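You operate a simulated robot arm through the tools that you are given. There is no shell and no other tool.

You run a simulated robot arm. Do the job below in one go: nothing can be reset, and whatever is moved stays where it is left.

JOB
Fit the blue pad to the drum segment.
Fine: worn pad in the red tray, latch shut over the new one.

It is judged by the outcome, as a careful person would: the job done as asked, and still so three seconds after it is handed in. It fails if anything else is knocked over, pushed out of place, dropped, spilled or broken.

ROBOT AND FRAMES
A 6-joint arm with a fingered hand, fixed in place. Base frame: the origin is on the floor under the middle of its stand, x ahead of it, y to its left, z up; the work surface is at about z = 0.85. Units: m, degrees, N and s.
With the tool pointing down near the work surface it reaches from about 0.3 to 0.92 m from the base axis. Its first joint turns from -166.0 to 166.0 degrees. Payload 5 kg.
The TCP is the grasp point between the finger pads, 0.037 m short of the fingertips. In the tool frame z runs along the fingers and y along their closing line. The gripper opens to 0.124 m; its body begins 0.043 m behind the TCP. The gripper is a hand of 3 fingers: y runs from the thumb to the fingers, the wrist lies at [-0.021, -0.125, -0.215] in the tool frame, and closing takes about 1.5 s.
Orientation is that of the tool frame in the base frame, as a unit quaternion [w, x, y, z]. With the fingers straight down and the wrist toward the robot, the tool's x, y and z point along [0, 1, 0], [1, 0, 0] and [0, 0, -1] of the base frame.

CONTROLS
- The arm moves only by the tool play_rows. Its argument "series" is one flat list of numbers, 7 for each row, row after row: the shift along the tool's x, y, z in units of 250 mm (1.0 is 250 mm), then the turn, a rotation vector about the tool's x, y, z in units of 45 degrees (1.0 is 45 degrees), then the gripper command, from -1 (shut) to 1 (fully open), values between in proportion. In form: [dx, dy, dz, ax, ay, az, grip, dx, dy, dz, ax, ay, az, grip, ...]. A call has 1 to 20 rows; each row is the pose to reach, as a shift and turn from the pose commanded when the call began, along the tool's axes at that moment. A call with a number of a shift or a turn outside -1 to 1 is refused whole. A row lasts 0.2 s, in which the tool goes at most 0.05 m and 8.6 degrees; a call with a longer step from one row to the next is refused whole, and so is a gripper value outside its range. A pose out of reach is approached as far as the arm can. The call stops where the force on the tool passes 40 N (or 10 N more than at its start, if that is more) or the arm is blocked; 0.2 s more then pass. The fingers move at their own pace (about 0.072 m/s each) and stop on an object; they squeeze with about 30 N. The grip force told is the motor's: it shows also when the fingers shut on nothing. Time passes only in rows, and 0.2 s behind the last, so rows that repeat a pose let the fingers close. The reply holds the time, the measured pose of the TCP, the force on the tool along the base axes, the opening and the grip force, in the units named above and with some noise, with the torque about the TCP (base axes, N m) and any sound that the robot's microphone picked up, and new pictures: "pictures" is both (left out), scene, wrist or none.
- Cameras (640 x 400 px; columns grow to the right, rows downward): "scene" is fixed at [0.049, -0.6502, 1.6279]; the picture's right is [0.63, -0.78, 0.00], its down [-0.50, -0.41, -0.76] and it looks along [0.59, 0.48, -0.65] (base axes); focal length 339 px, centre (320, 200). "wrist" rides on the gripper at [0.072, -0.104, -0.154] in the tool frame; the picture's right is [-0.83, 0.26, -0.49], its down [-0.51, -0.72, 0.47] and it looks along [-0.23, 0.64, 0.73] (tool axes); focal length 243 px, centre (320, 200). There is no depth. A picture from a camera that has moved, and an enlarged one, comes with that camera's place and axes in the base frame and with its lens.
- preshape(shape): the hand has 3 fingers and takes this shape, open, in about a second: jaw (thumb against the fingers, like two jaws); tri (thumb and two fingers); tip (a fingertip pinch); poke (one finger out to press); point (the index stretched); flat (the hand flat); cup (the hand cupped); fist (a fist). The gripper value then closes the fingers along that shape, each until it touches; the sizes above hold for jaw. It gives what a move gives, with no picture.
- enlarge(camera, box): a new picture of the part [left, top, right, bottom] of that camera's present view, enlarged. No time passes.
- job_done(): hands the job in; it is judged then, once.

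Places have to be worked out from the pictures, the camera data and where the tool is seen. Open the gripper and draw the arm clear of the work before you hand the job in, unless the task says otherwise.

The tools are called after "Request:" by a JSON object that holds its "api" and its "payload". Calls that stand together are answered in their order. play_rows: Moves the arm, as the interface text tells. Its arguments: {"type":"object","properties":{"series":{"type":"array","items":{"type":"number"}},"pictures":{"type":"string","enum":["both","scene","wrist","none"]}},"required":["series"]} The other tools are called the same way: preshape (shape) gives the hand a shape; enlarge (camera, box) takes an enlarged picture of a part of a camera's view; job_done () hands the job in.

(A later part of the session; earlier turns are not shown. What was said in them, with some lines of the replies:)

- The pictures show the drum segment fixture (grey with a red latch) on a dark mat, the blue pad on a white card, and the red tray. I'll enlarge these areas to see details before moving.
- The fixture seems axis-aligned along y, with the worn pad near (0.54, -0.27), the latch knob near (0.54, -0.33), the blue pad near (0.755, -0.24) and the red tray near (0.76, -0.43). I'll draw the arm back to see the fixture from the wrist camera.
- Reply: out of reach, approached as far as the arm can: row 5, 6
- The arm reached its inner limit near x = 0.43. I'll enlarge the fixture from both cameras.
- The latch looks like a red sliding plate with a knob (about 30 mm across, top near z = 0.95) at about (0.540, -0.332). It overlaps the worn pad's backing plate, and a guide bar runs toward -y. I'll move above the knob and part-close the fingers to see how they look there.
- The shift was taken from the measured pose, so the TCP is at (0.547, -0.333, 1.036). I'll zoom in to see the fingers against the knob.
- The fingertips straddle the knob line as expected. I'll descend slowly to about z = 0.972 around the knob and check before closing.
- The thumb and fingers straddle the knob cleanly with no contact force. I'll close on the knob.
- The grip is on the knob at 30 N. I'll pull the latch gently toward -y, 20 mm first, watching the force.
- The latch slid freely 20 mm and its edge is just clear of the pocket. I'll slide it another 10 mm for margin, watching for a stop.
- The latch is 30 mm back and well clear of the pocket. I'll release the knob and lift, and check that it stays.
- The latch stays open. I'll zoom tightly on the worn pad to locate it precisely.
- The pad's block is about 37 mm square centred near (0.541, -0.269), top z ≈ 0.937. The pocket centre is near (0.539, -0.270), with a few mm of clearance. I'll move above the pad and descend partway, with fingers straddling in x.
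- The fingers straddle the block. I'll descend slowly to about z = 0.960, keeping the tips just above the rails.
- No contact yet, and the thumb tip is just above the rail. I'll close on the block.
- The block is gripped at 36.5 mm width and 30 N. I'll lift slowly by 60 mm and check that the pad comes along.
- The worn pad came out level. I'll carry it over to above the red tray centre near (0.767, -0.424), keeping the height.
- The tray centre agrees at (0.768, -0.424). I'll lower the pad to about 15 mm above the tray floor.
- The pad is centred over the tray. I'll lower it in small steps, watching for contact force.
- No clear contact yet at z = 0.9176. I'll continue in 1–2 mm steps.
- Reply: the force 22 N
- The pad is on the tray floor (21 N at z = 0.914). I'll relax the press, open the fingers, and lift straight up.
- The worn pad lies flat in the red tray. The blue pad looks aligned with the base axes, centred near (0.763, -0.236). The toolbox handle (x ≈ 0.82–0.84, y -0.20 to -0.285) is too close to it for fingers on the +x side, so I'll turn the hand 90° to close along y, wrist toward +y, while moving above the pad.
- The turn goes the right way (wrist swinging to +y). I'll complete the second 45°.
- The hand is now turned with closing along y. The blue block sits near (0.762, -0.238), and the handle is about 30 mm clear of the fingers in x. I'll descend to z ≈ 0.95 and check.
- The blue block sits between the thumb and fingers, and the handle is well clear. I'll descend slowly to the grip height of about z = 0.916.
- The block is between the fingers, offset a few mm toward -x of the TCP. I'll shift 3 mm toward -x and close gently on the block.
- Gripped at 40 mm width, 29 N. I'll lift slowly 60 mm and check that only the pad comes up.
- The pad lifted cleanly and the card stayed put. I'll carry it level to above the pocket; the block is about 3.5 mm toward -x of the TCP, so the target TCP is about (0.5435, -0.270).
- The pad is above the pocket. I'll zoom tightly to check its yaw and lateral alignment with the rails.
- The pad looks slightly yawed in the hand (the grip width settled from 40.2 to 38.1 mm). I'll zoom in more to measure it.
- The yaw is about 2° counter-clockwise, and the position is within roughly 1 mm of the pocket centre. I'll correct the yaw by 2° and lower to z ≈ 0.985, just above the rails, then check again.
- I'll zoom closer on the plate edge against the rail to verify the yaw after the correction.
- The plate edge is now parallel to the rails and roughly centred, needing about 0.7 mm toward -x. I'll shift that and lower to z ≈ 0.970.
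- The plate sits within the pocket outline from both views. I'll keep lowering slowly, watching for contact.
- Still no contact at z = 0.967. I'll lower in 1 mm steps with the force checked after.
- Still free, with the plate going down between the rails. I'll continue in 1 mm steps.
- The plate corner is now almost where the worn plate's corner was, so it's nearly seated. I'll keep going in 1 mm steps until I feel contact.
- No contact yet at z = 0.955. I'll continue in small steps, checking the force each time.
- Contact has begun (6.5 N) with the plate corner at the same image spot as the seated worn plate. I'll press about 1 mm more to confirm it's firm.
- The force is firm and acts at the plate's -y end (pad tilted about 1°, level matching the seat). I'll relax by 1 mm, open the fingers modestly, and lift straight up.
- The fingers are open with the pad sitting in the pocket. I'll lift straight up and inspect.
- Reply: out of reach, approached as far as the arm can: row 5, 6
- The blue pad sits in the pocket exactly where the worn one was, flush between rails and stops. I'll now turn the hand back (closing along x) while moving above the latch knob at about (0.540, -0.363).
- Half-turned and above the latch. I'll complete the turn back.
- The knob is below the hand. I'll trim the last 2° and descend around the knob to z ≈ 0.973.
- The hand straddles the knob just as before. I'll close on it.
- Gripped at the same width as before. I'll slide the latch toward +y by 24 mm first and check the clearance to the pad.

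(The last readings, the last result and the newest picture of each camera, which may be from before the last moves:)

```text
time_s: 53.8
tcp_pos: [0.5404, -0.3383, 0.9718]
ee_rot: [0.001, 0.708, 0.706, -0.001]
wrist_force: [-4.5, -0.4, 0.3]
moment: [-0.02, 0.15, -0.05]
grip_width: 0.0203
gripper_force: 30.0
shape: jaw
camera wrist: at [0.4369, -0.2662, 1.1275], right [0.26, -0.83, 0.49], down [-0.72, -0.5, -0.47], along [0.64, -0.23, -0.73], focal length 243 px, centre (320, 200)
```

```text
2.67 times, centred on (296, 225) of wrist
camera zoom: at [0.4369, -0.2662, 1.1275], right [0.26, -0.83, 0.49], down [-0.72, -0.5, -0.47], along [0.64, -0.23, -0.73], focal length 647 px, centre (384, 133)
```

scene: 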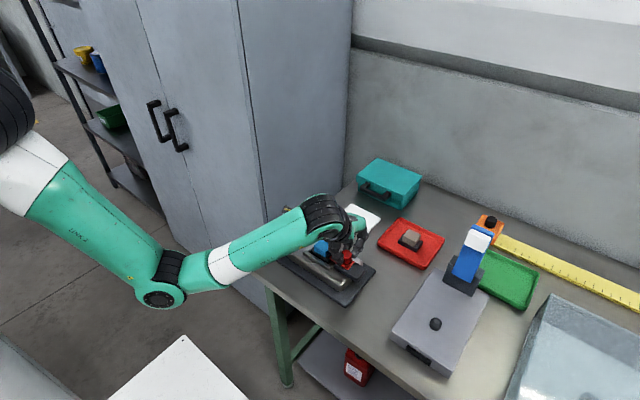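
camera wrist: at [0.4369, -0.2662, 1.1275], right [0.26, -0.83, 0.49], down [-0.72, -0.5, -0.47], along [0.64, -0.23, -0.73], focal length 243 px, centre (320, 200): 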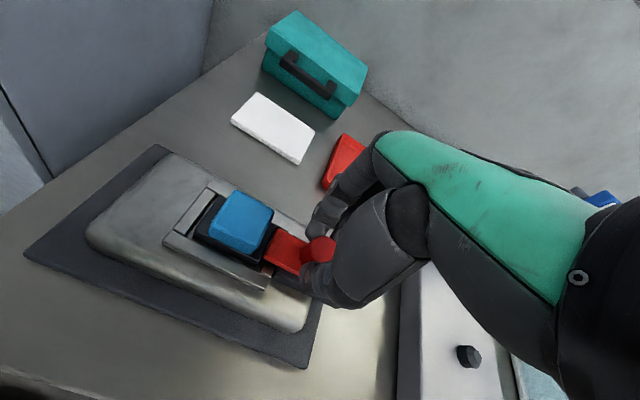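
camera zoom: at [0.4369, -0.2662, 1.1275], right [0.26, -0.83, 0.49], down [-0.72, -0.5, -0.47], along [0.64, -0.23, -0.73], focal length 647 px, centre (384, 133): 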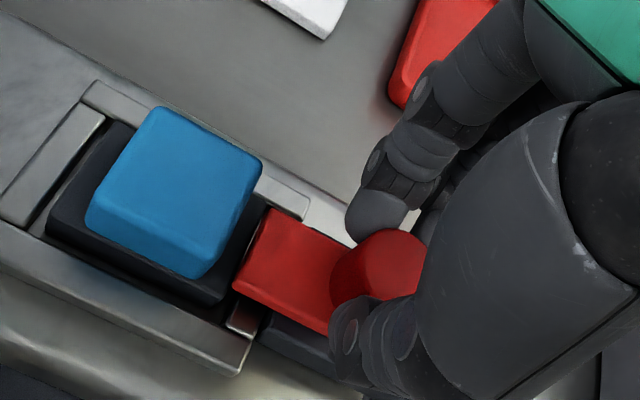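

The latch is sliding over the plate end freely. I'll continue the last 6.5 mm to the original shut position and check for the stop.

Request:
{"api": "play_rows", "payload": {"series": [0.008, 0, 0, 0, 0, 0, -1, 0.016, 0, 0, 0, 0, 0, -1, 0.022, 0, 0, 0, 0, 0, -1, 0.026, 0, 0, 0, 0, 0, -1, 0.026, 0, 0, 0, 0, 0, -1], "pictures": "both"}}

Request:
{"api": "enlarge", "payload": {"camera": "scene", "box": [300, 210, 390, 290]}}

Request:
{"api": "enlarge", "payload": {"camera": "wrist", "box": [200, 150, 392, 300]}}

```text
time_s: 55.0
tcp_pos: [0.5397, -0.334, 0.9738]
ee_rot: [0.0, 0.709, 0.706, 0.0]
wrist_force: [-6.3, -0.2, -3.4]
moment: [0.01, 0.14, -0.04]
grip_width: 0.0205
gripper_force: 30.0
shape: jaw
camera wrist: at [0.4371, -0.2602, 1.1277], right [0.26, -0.83, 0.49], down [-0.72, -0.5, -0.47], along [0.64, -0.23, -0.73], focal length 243 px, centre (320, 200)
```

scene: 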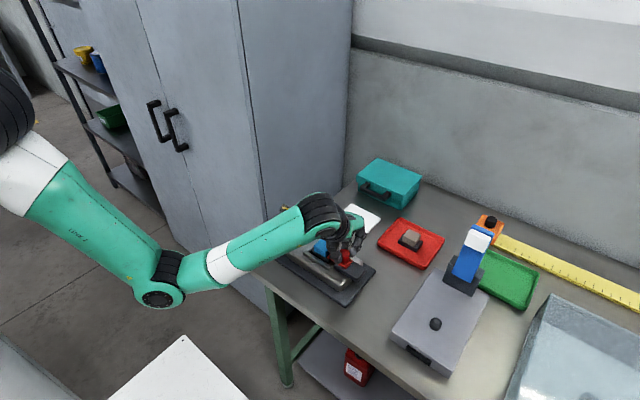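
wrist: 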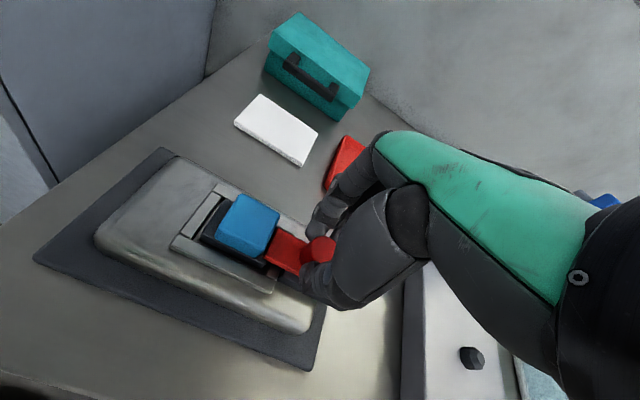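

```text
5.00 times, centred on (345, 250) of scene
camera zoom: at [0.049, -0.6502, 1.6279], right [0.63, -0.78, 0.0], down [-0.5, -0.41, -0.76], along [0.59, 0.48, -0.65], focal length 1696 px, centre (195, -50)
```

zoom: 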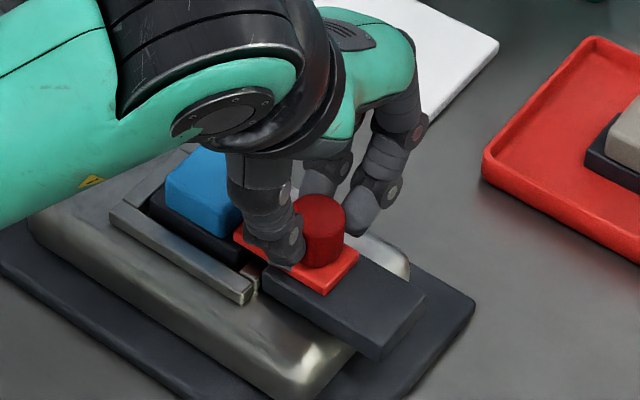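

```text
2.67 times, centred on (296, 225) of wrist
camera zoom: at [0.4371, -0.2602, 1.1277], right [0.26, -0.83, 0.49], down [-0.72, -0.5, -0.47], along [0.64, -0.23, -0.73], focal length 647 px, centre (384, 133)
```

zoom: 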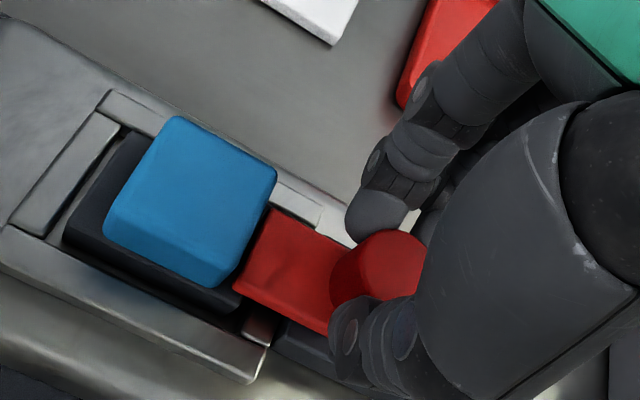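

The latch is back at its original shut position. I'll nudge 2 mm further to feel whether it is against its stop.

Request:
{"api": "play_rows", "payload": {"series": [0.004, 0, 0, 0, 0, 0, -1, 0.008, 0, 0, 0, 0, 0, -1, 0.008, 0, 0, 0, 0, 0, -1], "pictures": "none"}}

Request:
{"api": "enlarge", "payload": {"camera": "wrist", "box": [200, 150, 392, 300]}}

```text
time_s: 55.8
tcp_pos: [0.5409, -0.3332, 0.9749]
ee_rot: [0.0, 0.708, 0.706, 0.001]
wrist_force: [-5.2, -9.5, -4.0]
moment: [-0.23, 0.1, -0.09]
grip_width: 0.0203
gripper_force: 30.2
shape: jaw
```

```text
2.67 times, centred on (296, 225) of wrist
camera zoom: at [0.4371, -0.2587, 1.1276], right [0.26, -0.83, 0.49], down [-0.72, -0.5, -0.47], along [0.64, -0.23, -0.73], focal length 647 px, centre (384, 133)
```

zoom: 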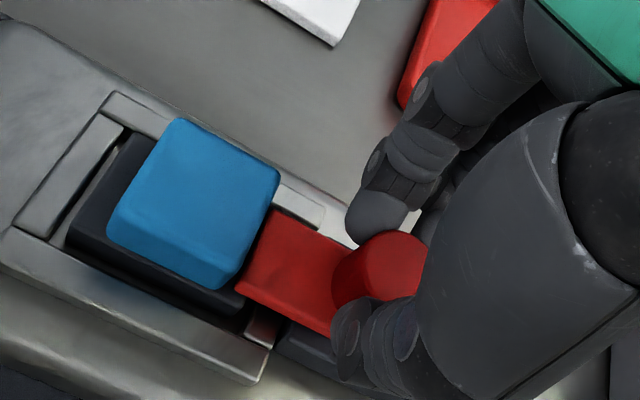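

The latch is against its stop (9.5 N resisting). I'll relax the push, release the knob and lift clear.

Request:
{"api": "play_rows", "payload": {"series": [-0.006, 0, 0, 0, 0, 0, -1, -0.006, 0, 0, 0, 0, 0, -0.5, -0.006, 0, 0, 0, 0, 0, -0.2, -0.006, 0, 0, 0, 0, 0, 0.05, -0.006, 0, 0, 0, 0, 0, 0.05, -0.006, 0, -0.06, 0, 0, 0, 0.05, -0.006, 0, -0.18, 0, 0, 0, 0.05, -0.006, 0, -0.34, 0, 0, 0, 0.05, -0.006, 0, -0.48, 0, 0, 0, 0.05], "pictures": "both"}}

Request:
{"api": "enlarge", "payload": {"camera": "scene", "box": [312, 230, 376, 280]}}

Request:
{"api": "enlarge", "payload": {"camera": "wrist", "box": [130, 170, 322, 320]}}

```text
time_s: 57.8
tcp_pos: [0.5401, -0.3309, 1.0945]
ee_rot: [0.0, 0.708, 0.706, -0.001]
wrist_force: [0.6, 0.8, 0.1]
moment: [-0.02, 0.01, 0.02]
grip_width: 0.0644
gripper_force: 0.2
shape: jaw
camera wrist: at [0.4373, -0.2588, 1.2483], right [0.26, -0.83, 0.49], down [-0.72, -0.5, -0.47], along [0.64, -0.23, -0.73], focal length 243 px, centre (320, 200)
```

scene: 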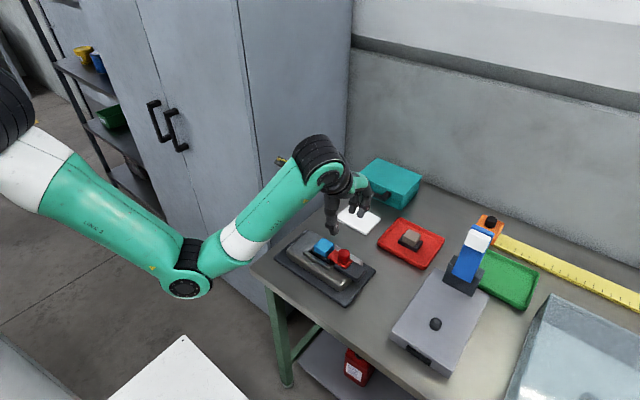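
wrist: 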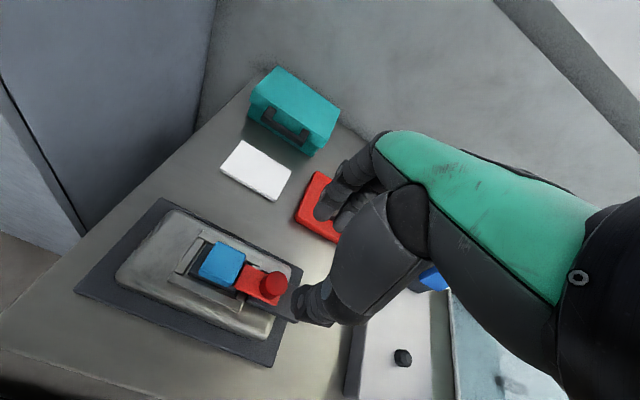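

```text
8.00 times, centred on (344, 255) of scene
camera zoom: at [0.049, -0.6502, 1.6279], right [0.63, -0.78, 0.0], down [-0.5, -0.41, -0.76], along [0.59, 0.48, -0.65], focal length 2713 px, centre (128, -240)
```

zoom: 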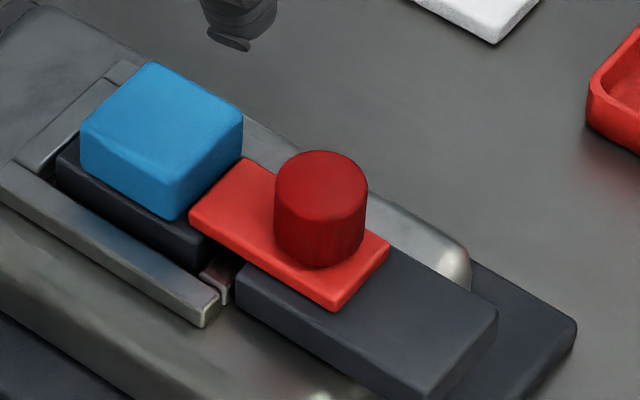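

```text
2.67 times, centred on (226, 245) of wrist
camera zoom: at [0.4373, -0.2588, 1.2483], right [0.26, -0.83, 0.49], down [-0.72, -0.5, -0.47], along [0.64, -0.23, -0.73], focal length 647 px, centre (571, 80)
```

zoom: 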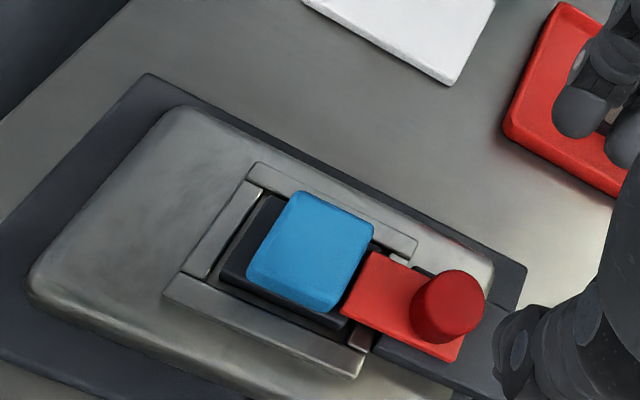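

The blue pad is seated, the latch is shut over its plate, and the worn pad lies in the red tray. I'll open the hand fully and draw the arm up and clear.

Request:
{"api": "play_rows", "payload": {"series": [0, 0, -0.1, 0, 0, 0, 0.3, 0, 0, -0.2, 0, 0, 0, 0.6, 0.02, 0.12, -0.3, 0, 0, 0, 1, 0.04, 0.26, -0.36, 0, 0, 0, 1, 0.06, 0.4, -0.4, 0, 0, 0, 1, 0.07, 0.54, -0.4, 0, 0, 0, 1, 0.07, 0.54, -0.4, 0, 0, 0, 1], "pictures": "both"}}

Request:
{"api": "enlarge", "payload": {"camera": "scene", "box": [260, 160, 480, 310]}}

```text
time_s: 59.4
tcp_pos: [0.677, -0.3154, 1.1929]
ee_rot: [0.0, 0.708, 0.706, 0.0]
wrist_force: [0.4, 0.7, 0.0]
moment: [-0.02, 0.0, -0.05]
grip_width: 0.1237
gripper_force: 0.0
shape: jaw
camera wrist: at [0.5729, -0.2425, 1.3475], right [0.26, -0.83, 0.49], down [-0.72, -0.5, -0.47], along [0.64, -0.23, -0.73], focal length 243 px, centre (320, 200)
```

scene: 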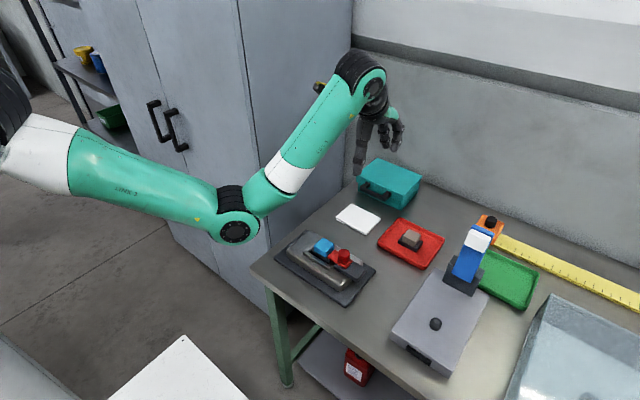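
wrist: 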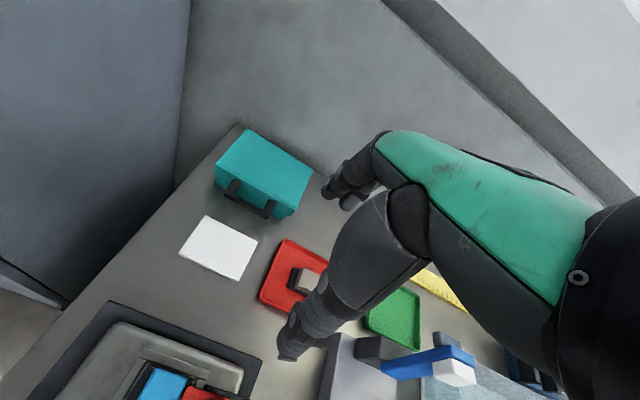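

```text
2.67 times, centred on (370, 235) of scene
camera zoom: at [0.049, -0.6502, 1.6279], right [0.63, -0.78, 0.0], down [-0.5, -0.41, -0.76], along [0.59, 0.48, -0.65], focal length 904 px, centre (187, 107)
```

zoom: 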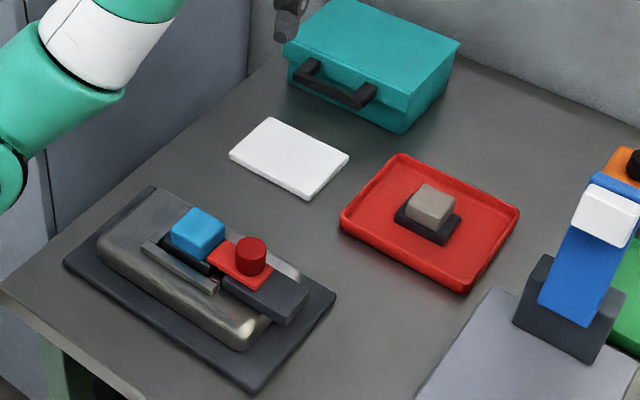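

The final pictures show the blue pad seated with the latch shut over it and the worn pad flat in the red tray. Nothing else has moved, and the arm is clear with the hand open, so I'm handing the job in.

Request:
{"api": "job_done", "payload": {}}

```text
The job is handed in.
```

The blue pad is fitted to the drum segment, with the latch shut over the end of its backing plate. The worn pad is lying flat in the red tray. The job is handed in, but I haven't seen the verdict.

- **Fit:** the blue pad sits in the pocket in the same place the worn one did.
- **Latch:** I slid it back to where it started and felt it come up against its stop.
- **Surroundings:** the white card, toolbox, trays and other items look undisturbed in the last pictures. The hand is open and the arm is clear of the work.
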